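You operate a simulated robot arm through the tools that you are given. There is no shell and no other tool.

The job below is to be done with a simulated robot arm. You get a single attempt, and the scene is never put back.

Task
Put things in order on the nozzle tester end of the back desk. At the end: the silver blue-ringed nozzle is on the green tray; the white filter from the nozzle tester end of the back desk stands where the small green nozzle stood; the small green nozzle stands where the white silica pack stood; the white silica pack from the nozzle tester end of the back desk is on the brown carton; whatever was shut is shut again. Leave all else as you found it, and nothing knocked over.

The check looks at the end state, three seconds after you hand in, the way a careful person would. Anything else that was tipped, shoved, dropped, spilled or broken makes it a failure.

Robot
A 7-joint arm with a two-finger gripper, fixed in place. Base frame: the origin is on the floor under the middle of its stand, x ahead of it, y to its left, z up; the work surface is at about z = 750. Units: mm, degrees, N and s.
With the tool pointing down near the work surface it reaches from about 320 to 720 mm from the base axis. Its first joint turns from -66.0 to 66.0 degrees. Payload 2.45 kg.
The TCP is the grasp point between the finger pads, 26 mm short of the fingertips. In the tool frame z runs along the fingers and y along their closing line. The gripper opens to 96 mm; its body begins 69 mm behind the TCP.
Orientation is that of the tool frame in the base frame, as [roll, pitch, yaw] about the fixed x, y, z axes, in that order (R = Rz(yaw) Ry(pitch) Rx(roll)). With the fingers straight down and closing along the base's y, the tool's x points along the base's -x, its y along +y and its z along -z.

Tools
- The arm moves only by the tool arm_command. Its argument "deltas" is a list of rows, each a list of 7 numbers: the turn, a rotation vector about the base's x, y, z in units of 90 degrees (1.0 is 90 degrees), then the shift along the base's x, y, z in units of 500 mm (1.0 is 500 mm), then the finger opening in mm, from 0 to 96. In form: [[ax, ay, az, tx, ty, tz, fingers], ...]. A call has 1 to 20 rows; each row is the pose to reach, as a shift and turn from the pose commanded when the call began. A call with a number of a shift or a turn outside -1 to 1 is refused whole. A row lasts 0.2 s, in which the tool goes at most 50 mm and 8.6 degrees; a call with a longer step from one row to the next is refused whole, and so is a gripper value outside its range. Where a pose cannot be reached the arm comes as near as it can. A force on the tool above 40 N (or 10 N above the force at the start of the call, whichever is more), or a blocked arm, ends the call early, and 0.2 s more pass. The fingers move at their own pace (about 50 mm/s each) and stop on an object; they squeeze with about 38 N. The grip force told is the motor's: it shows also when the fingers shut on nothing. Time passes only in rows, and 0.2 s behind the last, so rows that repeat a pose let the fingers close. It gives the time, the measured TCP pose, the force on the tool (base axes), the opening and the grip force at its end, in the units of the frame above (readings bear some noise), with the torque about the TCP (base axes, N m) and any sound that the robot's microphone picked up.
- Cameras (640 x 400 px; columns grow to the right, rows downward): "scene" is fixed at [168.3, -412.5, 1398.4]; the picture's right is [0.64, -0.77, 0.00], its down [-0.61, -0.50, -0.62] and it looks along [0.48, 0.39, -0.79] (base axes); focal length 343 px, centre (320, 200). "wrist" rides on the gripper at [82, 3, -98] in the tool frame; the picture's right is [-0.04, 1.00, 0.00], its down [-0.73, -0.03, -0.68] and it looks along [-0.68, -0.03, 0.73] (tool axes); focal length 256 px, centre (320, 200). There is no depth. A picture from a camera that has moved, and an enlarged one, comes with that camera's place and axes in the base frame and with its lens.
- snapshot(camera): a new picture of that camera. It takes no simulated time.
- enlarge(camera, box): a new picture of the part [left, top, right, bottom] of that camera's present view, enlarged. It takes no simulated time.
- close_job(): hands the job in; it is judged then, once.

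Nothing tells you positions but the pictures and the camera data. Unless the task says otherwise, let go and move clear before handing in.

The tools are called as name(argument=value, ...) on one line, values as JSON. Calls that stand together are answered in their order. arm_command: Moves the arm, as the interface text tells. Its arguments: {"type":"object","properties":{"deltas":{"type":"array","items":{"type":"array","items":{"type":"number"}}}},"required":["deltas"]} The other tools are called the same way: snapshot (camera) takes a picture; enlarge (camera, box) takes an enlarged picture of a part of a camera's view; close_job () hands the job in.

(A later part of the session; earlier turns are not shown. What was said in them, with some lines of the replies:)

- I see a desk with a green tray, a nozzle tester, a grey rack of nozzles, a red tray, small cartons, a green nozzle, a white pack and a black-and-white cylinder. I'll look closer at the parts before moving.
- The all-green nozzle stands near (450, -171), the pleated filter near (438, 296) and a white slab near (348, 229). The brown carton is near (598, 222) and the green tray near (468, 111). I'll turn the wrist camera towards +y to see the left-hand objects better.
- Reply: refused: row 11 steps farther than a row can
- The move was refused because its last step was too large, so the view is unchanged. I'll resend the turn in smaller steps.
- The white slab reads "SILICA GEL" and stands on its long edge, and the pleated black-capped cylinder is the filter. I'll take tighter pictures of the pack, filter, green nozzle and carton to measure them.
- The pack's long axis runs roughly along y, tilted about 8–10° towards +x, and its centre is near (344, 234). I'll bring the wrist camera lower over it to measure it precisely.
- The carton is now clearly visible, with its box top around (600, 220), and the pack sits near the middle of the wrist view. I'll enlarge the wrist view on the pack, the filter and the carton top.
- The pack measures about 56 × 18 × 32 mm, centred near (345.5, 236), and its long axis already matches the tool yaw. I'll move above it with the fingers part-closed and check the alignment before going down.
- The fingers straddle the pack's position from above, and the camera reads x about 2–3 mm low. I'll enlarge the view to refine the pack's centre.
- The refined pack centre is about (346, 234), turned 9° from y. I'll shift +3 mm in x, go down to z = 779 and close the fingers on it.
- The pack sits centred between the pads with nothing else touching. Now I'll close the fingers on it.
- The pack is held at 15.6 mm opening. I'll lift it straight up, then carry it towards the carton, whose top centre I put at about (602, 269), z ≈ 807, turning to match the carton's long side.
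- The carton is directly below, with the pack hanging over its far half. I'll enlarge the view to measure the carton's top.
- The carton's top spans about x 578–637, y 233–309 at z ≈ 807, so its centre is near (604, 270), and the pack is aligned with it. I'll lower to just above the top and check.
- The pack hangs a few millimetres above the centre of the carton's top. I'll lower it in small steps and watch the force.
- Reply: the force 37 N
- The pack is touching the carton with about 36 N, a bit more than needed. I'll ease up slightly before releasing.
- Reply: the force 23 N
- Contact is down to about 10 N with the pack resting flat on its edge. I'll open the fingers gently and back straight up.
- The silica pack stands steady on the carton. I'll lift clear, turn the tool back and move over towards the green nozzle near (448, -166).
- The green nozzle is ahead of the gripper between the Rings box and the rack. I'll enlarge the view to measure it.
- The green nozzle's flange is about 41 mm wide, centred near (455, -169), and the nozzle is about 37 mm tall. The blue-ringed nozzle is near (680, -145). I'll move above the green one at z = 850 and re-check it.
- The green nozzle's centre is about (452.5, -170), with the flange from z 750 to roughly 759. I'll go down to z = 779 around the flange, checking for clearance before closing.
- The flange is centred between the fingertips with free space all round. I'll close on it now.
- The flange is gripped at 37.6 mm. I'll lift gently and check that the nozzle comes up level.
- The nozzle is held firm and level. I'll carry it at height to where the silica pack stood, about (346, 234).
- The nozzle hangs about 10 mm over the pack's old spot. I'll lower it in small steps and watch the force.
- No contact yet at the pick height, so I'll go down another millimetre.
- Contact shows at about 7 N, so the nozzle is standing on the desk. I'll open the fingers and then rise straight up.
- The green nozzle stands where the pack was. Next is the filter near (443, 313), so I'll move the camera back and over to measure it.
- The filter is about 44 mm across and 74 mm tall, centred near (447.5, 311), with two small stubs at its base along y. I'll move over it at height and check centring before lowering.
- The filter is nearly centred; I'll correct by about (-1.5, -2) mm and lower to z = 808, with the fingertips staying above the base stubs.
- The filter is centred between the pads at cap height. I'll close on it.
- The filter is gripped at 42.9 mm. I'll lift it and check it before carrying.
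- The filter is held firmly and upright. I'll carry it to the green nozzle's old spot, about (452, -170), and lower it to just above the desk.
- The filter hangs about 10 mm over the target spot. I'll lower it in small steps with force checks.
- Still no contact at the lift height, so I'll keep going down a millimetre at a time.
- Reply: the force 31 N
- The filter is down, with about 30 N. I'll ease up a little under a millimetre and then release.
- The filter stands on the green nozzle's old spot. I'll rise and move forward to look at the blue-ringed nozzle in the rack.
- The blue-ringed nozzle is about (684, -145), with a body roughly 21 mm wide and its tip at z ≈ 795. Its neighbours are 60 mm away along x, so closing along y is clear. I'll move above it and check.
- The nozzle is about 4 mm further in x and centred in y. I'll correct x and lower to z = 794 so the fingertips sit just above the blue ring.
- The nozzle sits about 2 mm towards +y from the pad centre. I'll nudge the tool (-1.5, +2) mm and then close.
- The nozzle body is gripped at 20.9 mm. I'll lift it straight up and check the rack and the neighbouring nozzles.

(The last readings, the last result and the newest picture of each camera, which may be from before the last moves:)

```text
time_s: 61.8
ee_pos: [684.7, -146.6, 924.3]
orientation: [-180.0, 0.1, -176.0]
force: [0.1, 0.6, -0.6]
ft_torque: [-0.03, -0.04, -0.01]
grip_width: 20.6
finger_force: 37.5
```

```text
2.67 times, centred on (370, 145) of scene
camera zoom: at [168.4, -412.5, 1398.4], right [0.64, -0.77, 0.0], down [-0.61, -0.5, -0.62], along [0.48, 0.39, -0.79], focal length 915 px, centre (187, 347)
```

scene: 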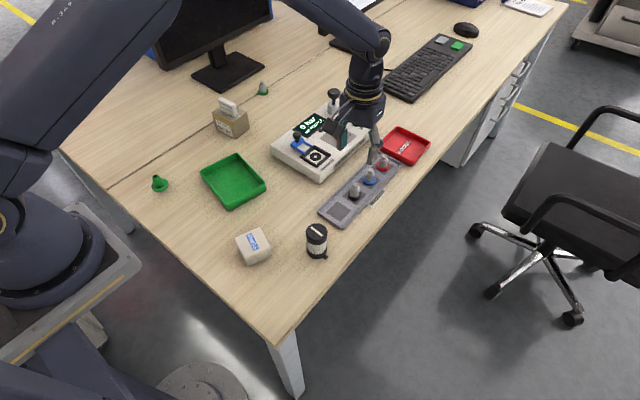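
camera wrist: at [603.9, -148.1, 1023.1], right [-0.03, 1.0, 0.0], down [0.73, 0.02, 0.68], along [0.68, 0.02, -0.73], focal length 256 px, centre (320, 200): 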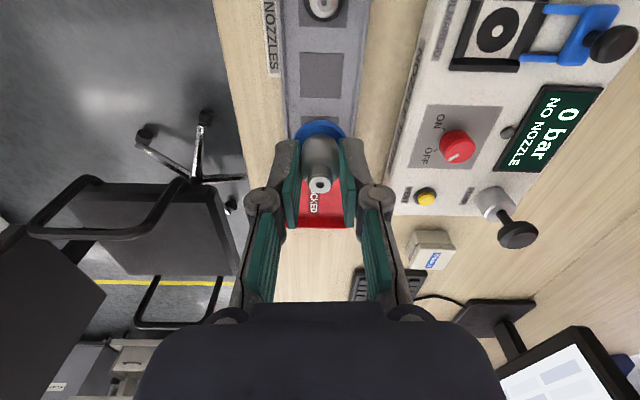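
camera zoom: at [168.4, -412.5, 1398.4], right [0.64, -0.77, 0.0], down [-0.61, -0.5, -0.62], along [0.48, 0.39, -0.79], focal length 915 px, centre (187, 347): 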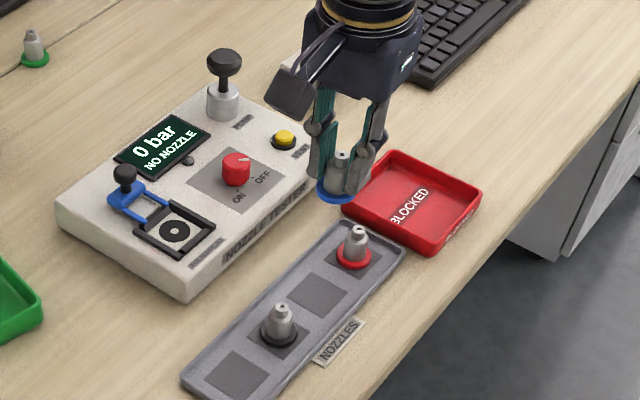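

The blue-ringed nozzle is clear of the rack, and the red and black ones are undisturbed. I'll pull back in x first to avoid the tester, then move over the middle of the green tray.

arm_command(deltas=[[0, 0, 0, -0.09, 0, 0, 16], [0, 0, 0, -0.18, 0, 0, 16], [0, 0, 0, -0.27, 0, 0, 16], [0, 0, 0, -0.36, 0.01, 0, 16], [0, 0, 0, -0.38, 0.09, 0, 16], [0, 0, 0, -0.395, 0.175, 0, 16], [0, 0, 0, -0.41, 0.26, 0, 16], [0, 0, 0, -0.42, 0.345, 0, 16], [0, 0, 0, -0.43, 0.43, 0, 16], [0, 0, 0, -0.44, 0.513, 0, 16], [0, 0, 0, -0.44, 0.513, -0.05, 16], [0, 0, 0, -0.44, 0.513, -0.11, 16], [0, 0, 0, -0.44, 0.513, -0.16, 16], [0, 0, 0, -0.44, 0.513, -0.16, 16], [0, 0, 0, -0.44, 0.513, -0.16, 16]])

snapshot(camera="wrist")

snapshot(camera="scene")

enlarge(camera="scene", box=[170, 110, 300, 215])

```text
time_s: 65.0
ee_pos: [463.9, 113.6, 845.3]
orientation: [180.0, 0.0, -176.0]
force: [-1.0, 0.1, -0.9]
ft_torque: [-0.01, 0.01, -0.02]
grip_width: 20.5
finger_force: 38.2
```

```text
taken
camera wrist: at [383.4, 110.7, 943.5], right [-0.03, 1.0, 0.0], down [0.73, 0.02, 0.68], along [0.68, 0.02, -0.73], focal length 256 px, centre (320, 200)
```

wrist: 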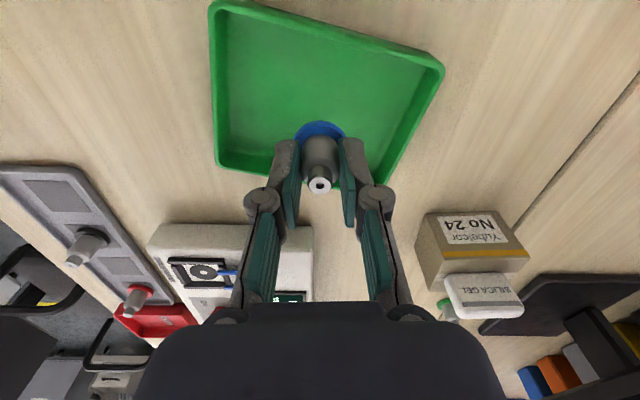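

```text
taken
```

scene: 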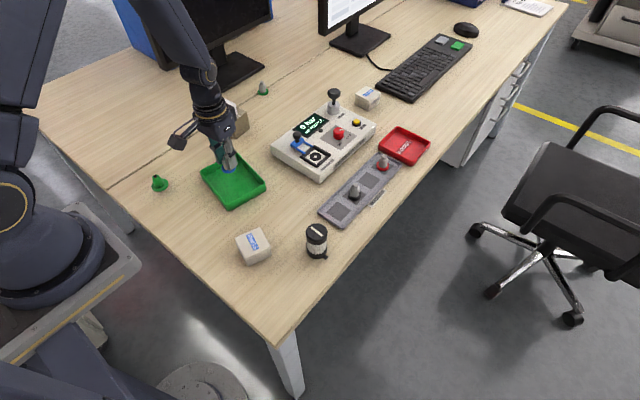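

```text
3.81 times, centred on (235, 162) of scene
camera zoom: at [168.4, -412.5, 1398.4], right [0.64, -0.77, 0.0], down [-0.61, -0.5, -0.62], along [0.48, 0.39, -0.79], focal length 1307 px, centre (644, 343)
```

zoom: 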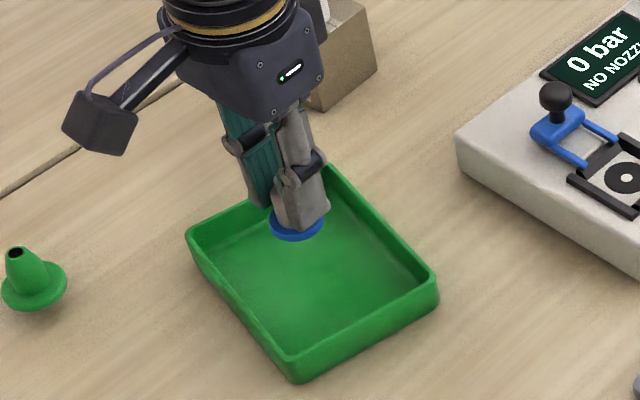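

The nozzle is over the middle of the tray, whose centre is about (468, 109). I'll lower to about 8 mm above the floor and then feel for contact.

arm_command(deltas=[[0, 0, 0, 0, 0, -0.03, 16], [0, 0, 0, 0, 0, -0.06, 16], [0, 0, 0, 0, 0, -0.08, 16], [0, 0, 0, 0, 0, -0.092, 16], [0, 0, 0, 0, 0, -0.096, 16], [0, 0, 0, 0, 0, -0.096, 16]])

enlarge(camera="scene", box=[190, 140, 280, 215])

```text
time_s: 66.4
ee_pos: [465.3, 113.1, 796.7]
orientation: [-180.0, 0.0, -176.0]
force: [0.1, 0.3, -0.7]
ft_torque: [0.0, 0.01, 0.0]
grip_width: 20.6
finger_force: 37.7
```

```text
5.33 times, centred on (235, 178) of scene
camera zoom: at [168.4, -412.5, 1398.4], right [0.64, -0.77, 0.0], down [-0.61, -0.5, -0.62], along [0.48, 0.39, -0.79], focal length 1829 px, centre (773, 320)
```

zoom: 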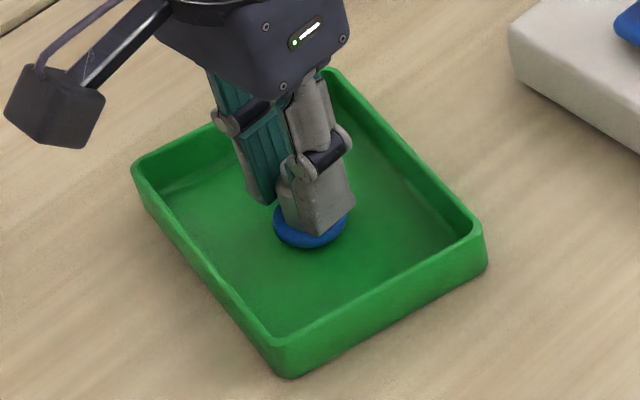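

arm_command(deltas=[[0, 0, 0, 0, 0, -0.002, 16], [0, 0, 0, 0, 0, -0.004, 16], [0, 0, 0, 0, 0, -0.004, 16]])

```text
time_s: 67.2
ee_pos: [466.2, 111.0, 794.7]
orientation: [180.0, -0.1, -176.0]
force: [-0.3, 0.3, -1.1]
ft_torque: [0.0, -0.01, 0.04]
grip_width: 20.6
finger_force: 38.0
```

arm_command(deltas=[[0, 0, 0, 0, 0, -0.001, 16], [0, 0, 0, 0, 0, -0.002, 16], [0, 0, 0, 0, 0, -0.002, 16]])

```text
time_s: 68.0
ee_pos: [465.2, 112.5, 794.5]
orientation: [180.0, 0.2, -176.0]
force: [-5.0, -3.1, 25.9]
ft_torque: [-0.06, 0.16, 0.01]
grip_width: 20.9
finger_force: 37.8
```

The nozzle has touched the tray floor at about 26 N. I'll ease up a touch, then open and rise.

arm_command(deltas=[[0, 0, 0, 0, 0, 0.0012, 16], [0, 0, 0, 0, 0, 0.0012, 16]])

```text
time_s: 68.6
ee_pos: [466.0, 111.3, 793.5]
orientation: [-180.0, 0.1, -175.9]
force: [1.7, 0.0, 14.6]
ft_torque: [-0.04, -0.07, -0.01]
grip_width: 20.7
finger_force: 38.2
```

arm_command(deltas=[[0, 0, 0, 0, 0, 0.0005, 20], [0, 0, 0, 0, 0, 0.0008, 26], [0, 0, 0, 0, 0, 0.0008, 34], [0, 0, 0, 0, 0, 0.0008, 44], [0, 0, 0, 0, 0, 0.0008, 46], [0, 0, 0, 0, 0, 0.0008, 46]])

snapshot(camera="wrist")

enlarge(camera="scene", box=[190, 140, 280, 215])

```text
time_s: 70.0
ee_pos: [466.1, 112.5, 794.5]
orientation: [-179.9, 0.0, -176.0]
force: [0.7, 0.0, 0.2]
ft_torque: [0.0, 0.01, 0.03]
grip_width: 45.9
finger_force: 0.0
```

```text
taken
camera wrist: at [384.3, 109.5, 892.6], right [-0.03, 1.0, 0.0], down [0.73, 0.02, 0.68], along [0.68, 0.02, -0.73], focal length 256 px, centre (320, 200)
```

wrist: 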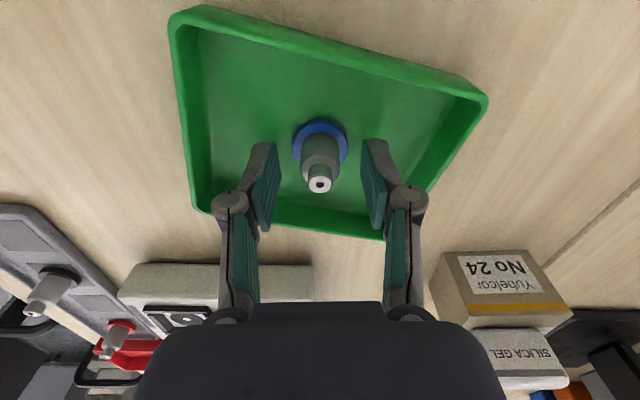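

```text
5.33 times, centred on (235, 178) of scene
camera zoom: at [168.3, -412.5, 1398.4], right [0.64, -0.77, 0.0], down [-0.61, -0.5, -0.62], along [0.48, 0.39, -0.79], focal length 1829 px, centre (773, 320)
```

zoom: 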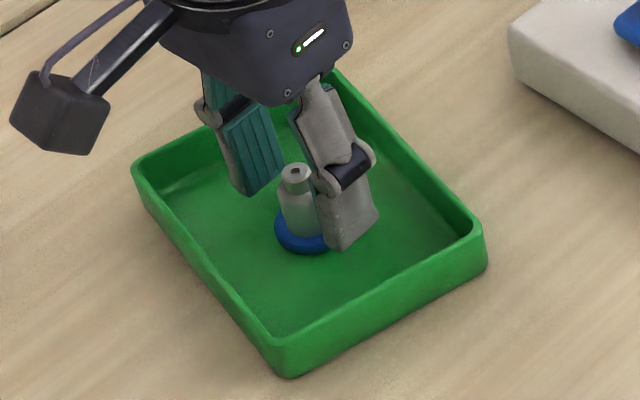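

The blue-ringed nozzle stands in the tray. I'll rise straight up, move back to near the starting pose and inspect everything.

arm_command(deltas=[[0, 0, 0, 0, 0, 0.02, 46], [0, 0, 0, 0, 0, 0.08, 46], [0, 0, 0, 0, 0, 0.16, 46], [0, 0, 0, 0, 0, 0.25, 46], [0, 0, 0, 0, 0, 0.34, 46], [0, 0, 0, 0, 0, 0.42, 46], [0, 0, 0, -0.04, -0.08, 0.42, 46], [0, 0, 0, -0.08, -0.16, 0.42, 46], [0, 0, 0, -0.13, -0.24, 0.42, 46], [0, 0, 0, -0.13, -0.24, 0.42, 46], [0, 0, 0, -0.13, -0.24, 0.42, 46]])

snapshot(camera="wrist")

snapshot(camera="scene")

enlarge(camera="scene", box=[130, 80, 290, 220])

enlarge(camera="scene", box=[230, 140, 430, 280])

```text
time_s: 72.4
ee_pos: [401.0, -12.6, 1004.0]
orientation: [-180.0, 0.0, -176.0]
force: [-0.8, -0.1, -0.2]
ft_torque: [-0.02, -0.02, 0.02]
grip_width: 46.3
finger_force: 0.1
```

```text
taken
camera wrist: at [319.8, -15.3, 1102.7], right [-0.03, 1.0, 0.0], down [0.73, 0.02, 0.68], along [0.68, 0.02, -0.73], focal length 256 px, centre (320, 200)
```

wrist: 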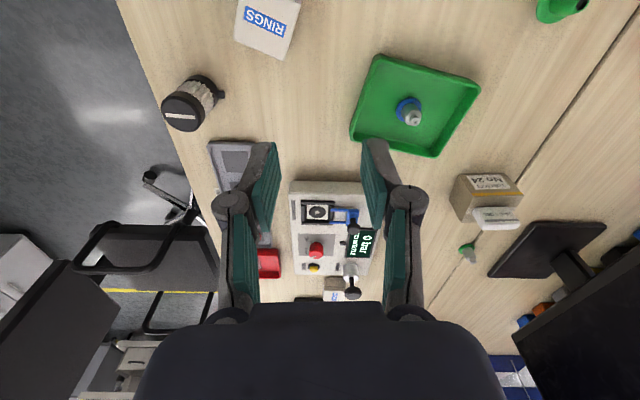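

```text
taken
```

scene: 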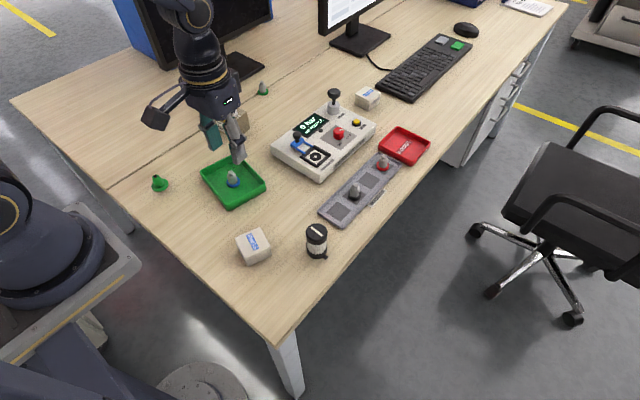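

```text
2.86 times, centred on (210, 150) of scene
camera zoom: at [168.3, -412.5, 1398.4], right [0.64, -0.77, 0.0], down [-0.61, -0.5, -0.62], along [0.48, 0.39, -0.79], focal length 980 px, centre (634, 343)
```

zoom: 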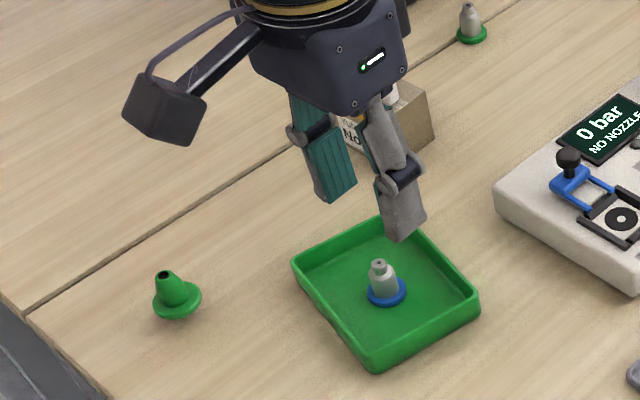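

```text
2.86 times, centred on (330, 210) of scene
camera zoom: at [168.3, -412.5, 1398.4], right [0.64, -0.77, 0.0], down [-0.61, -0.5, -0.62], along [0.48, 0.39, -0.79], focal length 980 px, centre (291, 171)
```

zoom: 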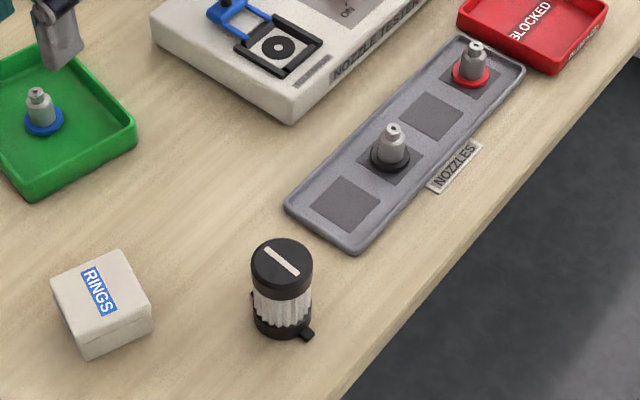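

All four moves look done and everything is upright. I'll take closer pictures of the green nozzle's new place and of the carton with the pack to confirm their positions.

enlarge(camera="scene", box=[138, 160, 194, 205])

enlarge(camera="wrist", box=[420, 150, 560, 270])

enlarge(camera="scene", box=[295, 215, 340, 264])

```text
8.89 times, centred on (166, 182) of scene
camera zoom: at [168.3, -412.5, 1398.4], right [0.64, -0.77, 0.0], down [-0.61, -0.5, -0.62], along [0.48, 0.39, -0.79], focal length 3049 px, centre (1689, 356)
```

zoom: 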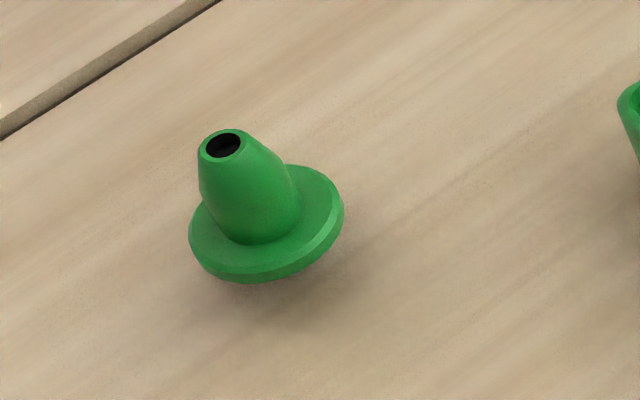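

```text
3.33 times, centred on (490, 210) of wrist
camera zoom: at [319.8, -15.3, 1102.7], right [-0.03, 1.0, 0.0], down [0.73, 0.02, 0.68], along [0.68, 0.02, -0.73], focal length 853 px, centre (-247, 167)
```

zoom: 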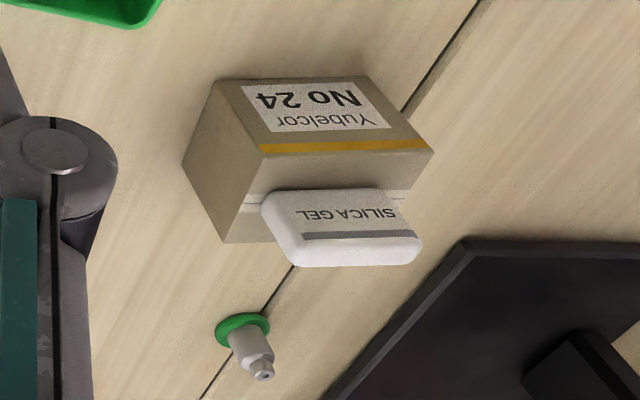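

```text
8.16 times, centred on (318, 240) of scene
camera zoom: at [168.3, -412.5, 1398.4], right [0.64, -0.77, 0.0], down [-0.61, -0.5, -0.62], along [0.48, 0.39, -0.79], focal length 2800 px, centre (340, -122)
```

zoom: 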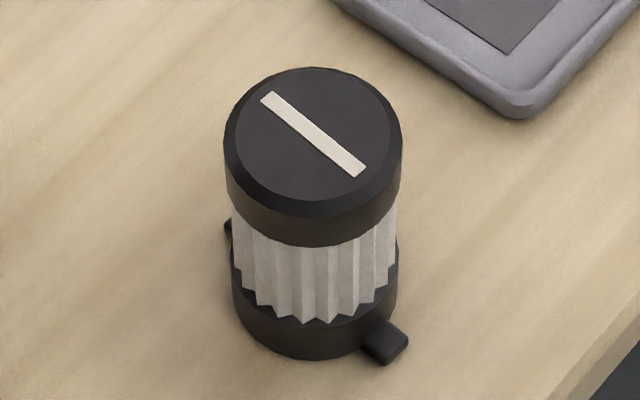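

The scene camera suggests the green nozzle may sit some 10 mm off in y from the pack's old centre. I'll return to the pose from which I measured the pack, to compare them directly.

arm_command(deltas=[[0, 0, 0.086, -0.01, 0.017, 0, 46], [0, 0, 0.172, -0.02, 0.034, 0, 46], [0, 0, 0.258, -0.03, 0.051, 0, 46], [0, 0, 0.344, -0.04, 0.068, 0, 46], [0, 0, 0.43, -0.05, 0.085, -0.02, 60], [0, 0, 0.516, -0.06, 0.102, -0.06, 96], [0, 0, 0.602, -0.07, 0.119, -0.1, 96], [0, 0, 0.688, -0.08, 0.136, -0.14, 96], [0, 0, 0.774, -0.09, 0.153, -0.18, 96], [0, 0, 0.856, -0.106, 0.1734, -0.2052, 96], [0, 0, 0.856, -0.106, 0.1734, -0.2052, 96], [0, 0, 0.856, -0.106, 0.1734, -0.2052, 96], [0, 0, 0.856, -0.106, 0.1734, -0.2052, 96]])

snapshot(camera="wrist")

enlarge(camera="wrist", box=[300, 165, 390, 255])

enlarge(camera="scene", box=[190, 80, 270, 150])

```text
time_s: 75.2
ee_pos: [345.5, 77.1, 903.3]
orientation: [180.0, 0.0, -98.9]
force: [0.6, -0.1, -1.2]
ft_torque: [0.01, 0.03, 0.0]
grip_width: 95.8
finger_force: 0.1
```

```text
taken
camera wrist: at [330.9, -2.5, 1001.6], right [-0.98, 0.2, 0.0], down [0.14, 0.72, 0.68], along [0.13, 0.67, -0.73], focal length 256 px, centre (320, 200)
```

wrist: 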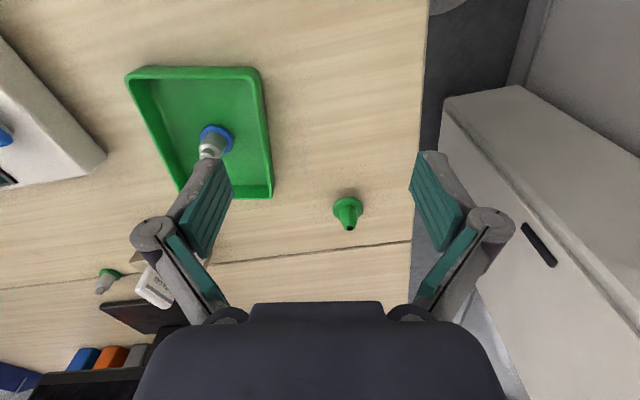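

```text
4.44 times, centred on (345, 210) of wrist
camera zoom: at [330.9, -2.5, 1001.6], right [-0.98, 0.2, 0.0], down [0.14, 0.72, 0.68], along [0.13, 0.67, -0.73], focal length 1138 px, centre (209, 156)
```

zoom: 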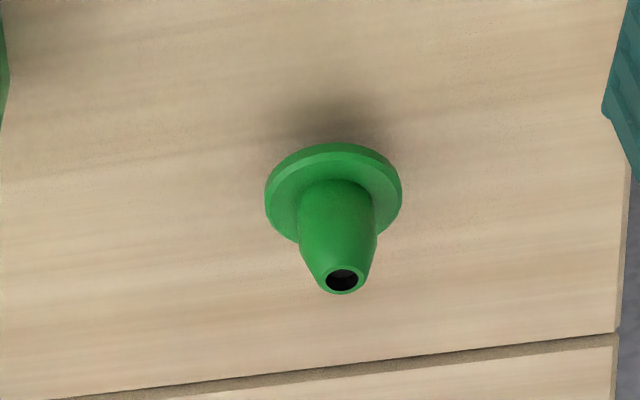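

```text
5.71 times, centred on (230, 115) of scene
camera zoom: at [168.3, -412.5, 1398.4], right [0.64, -0.77, 0.0], down [-0.61, -0.5, -0.62], along [0.48, 0.39, -0.79], focal length 1960 px, centre (834, 686)
```

zoom: 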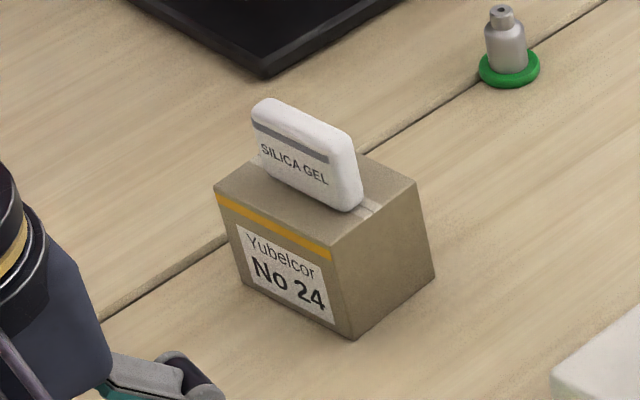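

Compared from the same pose, the green nozzle stands about 12 mm in +y from the pack's old centre, though inside the pack's footprint. I'll check the filter the same way against the nozzle's original picture before correcting anything.

enlarge(camera="scene", box=[295, 228, 335, 264])

enlarge(camera="scene", box=[138, 160, 194, 205])

enlarge(camera="wrist", box=[90, 220, 230, 320])

```text
11.11 times, centred on (315, 246) of scene
camera zoom: at [168.3, -412.5, 1398.4], right [0.64, -0.77, 0.0], down [-0.61, -0.5, -0.62], along [0.48, 0.39, -0.79], focal length 3811 px, centre (376, -311)
```

zoom: 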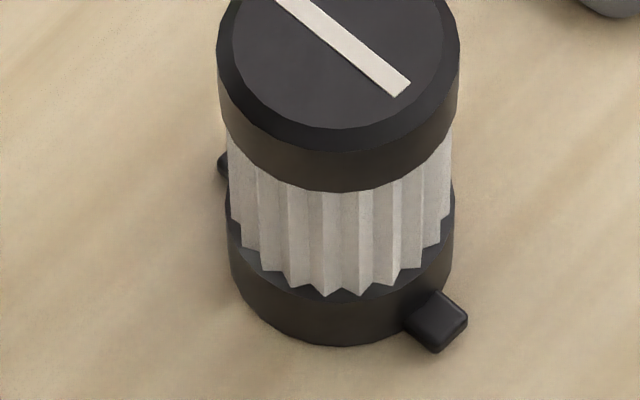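

```text
8.89 times, centred on (166, 182) of scene
camera zoom: at [168.3, -412.5, 1398.4], right [0.64, -0.77, 0.0], down [-0.61, -0.5, -0.62], along [0.48, 0.39, -0.79], focal length 3049 px, centre (1689, 356)
```

zoom: 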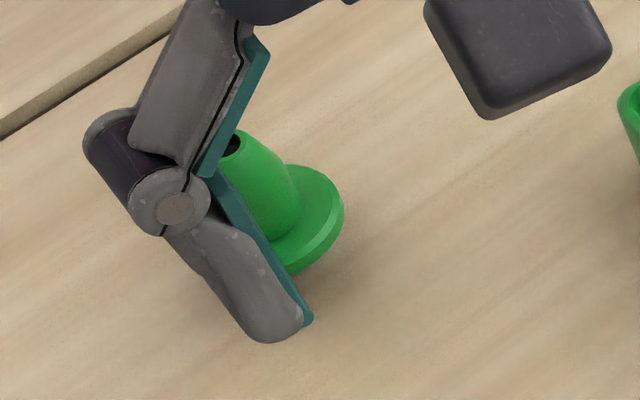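

```text
4.00 times, centred on (160, 270) of wrist
camera zoom: at [330.9, -2.5, 1001.6], right [-0.98, 0.2, 0.0], down [0.14, 0.72, 0.68], along [0.13, 0.67, -0.73], focal length 1024 px, centre (960, -80)
```

zoom: 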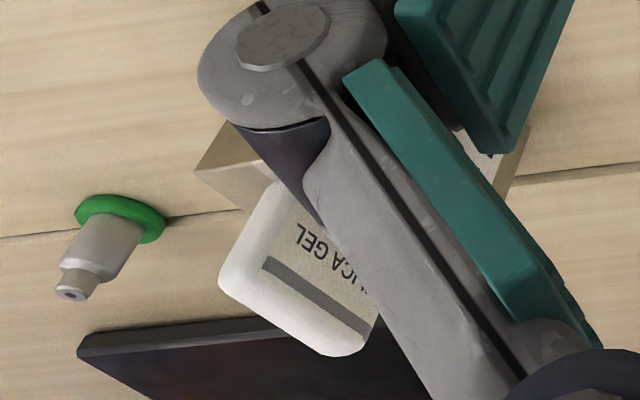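

The filter is within about 6 mm of the nozzle's old spot, which is fine. I'll hover over the green nozzle to see its true offset, then re-place it on the pack's old centre.

arm_command(deltas=[[0, 0, 0, -0.001, 0.08, 0, 70], [0, 0, 0, -0.002, 0.16, 0, 70], [0, 0, 0, -0.004, 0.24, -0.02, 70], [0, 0, 0, -0.006, 0.3146, -0.06, 70], [0, 0, 0, -0.006, 0.3146, -0.1028, 70], [0, 0, 0, -0.006, 0.3146, -0.1028, 70], [0, 0, 0, -0.006, 0.3146, -0.1028, 70]])

snapshot(camera="wrist")

enlarge(camera="wrist", box=[260, 50, 380, 170])

enlarge(camera="scene", box=[100, 100, 220, 210])

```text
time_s: 76.8
ee_pos: [345.5, 234.8, 852.3]
orientation: [-180.0, 0.0, -99.0]
force: [0.3, -0.2, -0.1]
ft_torque: [0.01, 0.01, -0.01]
grip_width: 70.2
finger_force: 0.2
```

```text
taken
camera wrist: at [329.6, 154.9, 949.7], right [-0.98, 0.2, 0.0], down [0.14, 0.72, 0.68], along [0.13, 0.67, -0.73], focal length 256 px, centre (320, 200)
```

wrist: 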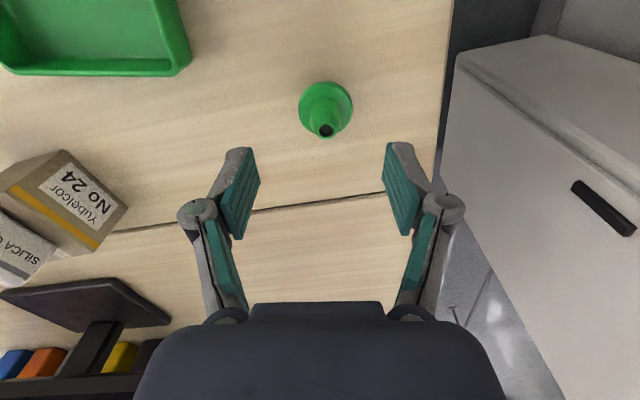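

```text
3.33 times, centred on (320, 110) of wrist
camera zoom: at [329.6, 154.9, 949.7], right [-0.98, 0.2, 0.0], down [0.14, 0.72, 0.68], along [0.13, 0.67, -0.73], focal length 853 px, centre (320, 500)
```

zoom: 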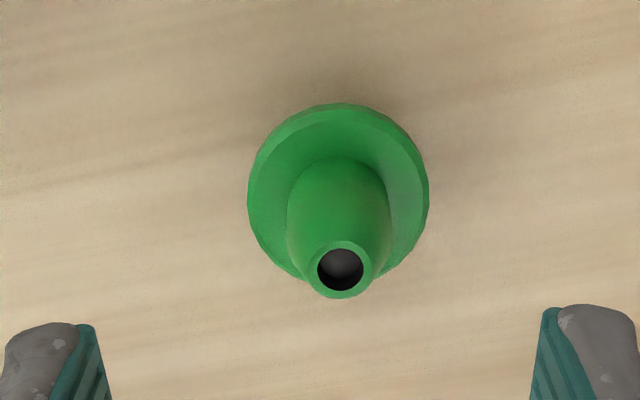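

```text
3.64 times, centred on (160, 155) of scene
camera zoom: at [168.3, -412.5, 1398.4], right [0.64, -0.77, 0.0], down [-0.61, -0.5, -0.62], along [0.48, 0.39, -0.79], focal length 1247 px, centre (902, 364)
```

zoom: 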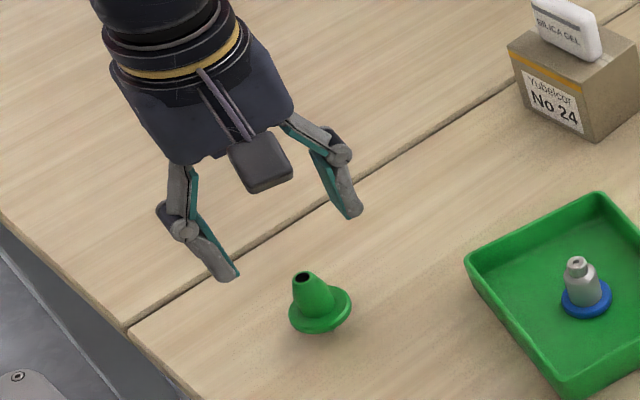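

From this closer view the earlier offset turns out to be parallax, because the nozzle's flange sits above the desk. Its real centre is about (342, 234), against about (345, 232) for the pack's old centre, so it's in the right place. I'll leave it, rise clear and retreat to the starting pose.

arm_command(deltas=[[0, 0, 0, 0, 0, 0.06, 70], [0, 0, 0, 0, 0, 0.14, 70], [0, 0, 0, 0, 0, 0.22, 70], [0, 0, 0, 0, 0, 0.3, 70], [0, 0, 0, 0.02, -0.08, 0.31, 70], [0, 0, 0, 0.04, -0.16, 0.31, 70], [0, 0, 0, 0.06, -0.24, 0.31, 70], [0, 0, 0, 0.08, -0.32, 0.31, 70], [0, 0, 0, 0.1, -0.4, 0.31, 70], [0, 0, 0, 0.1, -0.48, 0.31, 70], [0, 0, 0, 0.1, -0.48, 0.31, 70], [0, 0, 0, 0.1, -0.48, 0.31, 70]])

snapshot(camera="scene")

snapshot(camera="wrist")

enlarge(camera="scene", box=[130, 80, 290, 220])

enlarge(camera="scene", box=[230, 80, 440, 270])

```text
time_s: 79.4
ee_pos: [393.4, -3.5, 1005.2]
orientation: [-180.0, 0.0, -98.9]
force: [-0.3, -1.6, -0.4]
ft_torque: [0.0, -0.02, -0.02]
grip_width: 70.0
finger_force: 0.0
```

```text
taken
```

scene: 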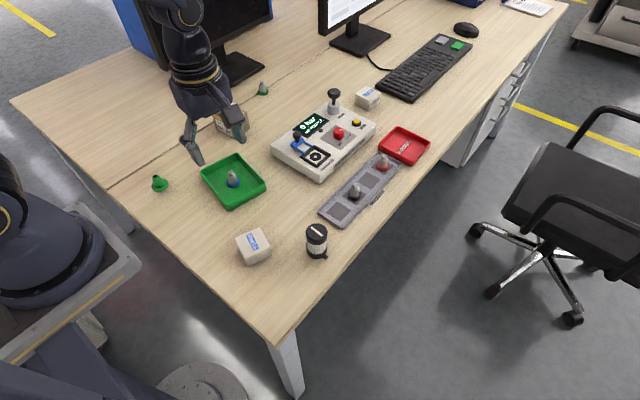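

```text
taken
camera wrist: at [378.2, -83.1, 1104.0], right [-0.98, 0.2, 0.0], down [0.14, 0.72, 0.68], along [0.13, 0.67, -0.73], focal length 256 px, centre (320, 200)
```

wrist: 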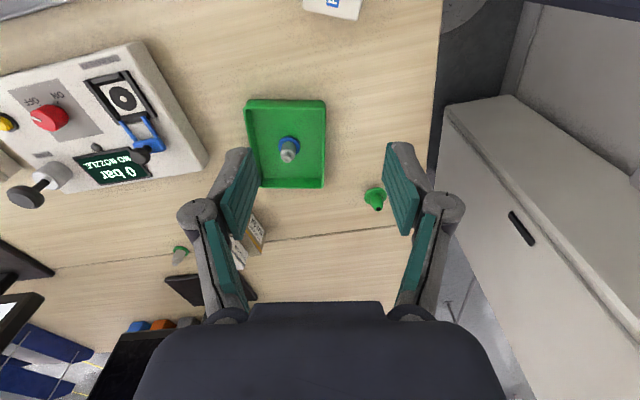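

```text
2.86 times, centred on (210, 150) of scene
camera zoom: at [168.3, -412.5, 1398.4], right [0.64, -0.77, 0.0], down [-0.61, -0.5, -0.62], along [0.48, 0.39, -0.79], focal length 980 px, centre (634, 343)
```

zoom: 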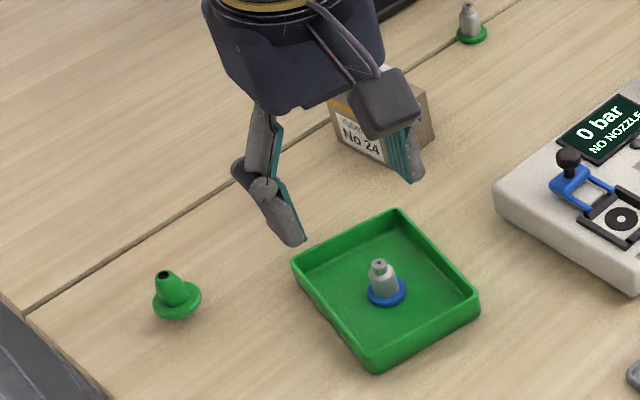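

```text
2.11 times, centred on (335, 175) of scene
camera zoom: at [168.3, -412.5, 1398.4], right [0.64, -0.77, 0.0], down [-0.61, -0.5, -0.62], along [0.48, 0.39, -0.79], focal length 722 px, centre (288, 253)
```

zoom: 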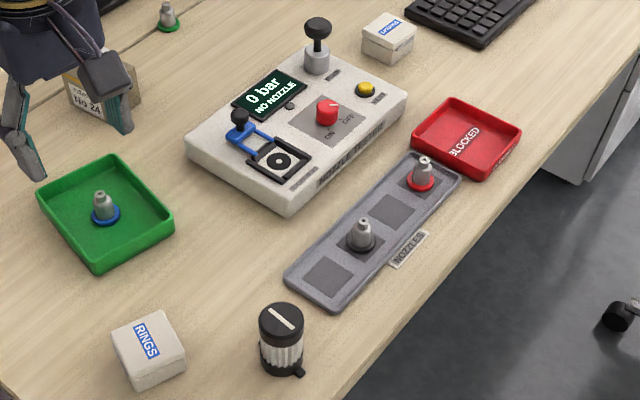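

Everything is in place and upright:
- The blue-ringed nozzle is on the green tray.
- The filter is where the green nozzle stood.
- The green nozzle is where the silica pack stood.
- The silica pack is on the brown carton.

I opened nothing, the other objects look unmoved and the arm is clear, so I'm handing in.

close_job()

```text
The job is handed in.
```

The job is handed in, and all four objects were in place and upright in the last pictures. The result of the check has not come back.

- **Blue-ringed nozzle:** it stands near the middle of the green tray.
- **White filter:** it stands where the small green nozzle stood, within about 7 mm by my estimate.
- **Small green nozzle:** it stands where the silica pack stood, within about 4 mm by my estimate. I took this to be the all-green nozzle, not the silver one with the green ring.
- **Silica pack:** it stands on its edge on the brown carton, about 8–10 mm in from the nearest edge.

I opened nothing, so nothing needed shutting. The other objects looked unmoved, and the arm was clear with its fingers open at hand-in.
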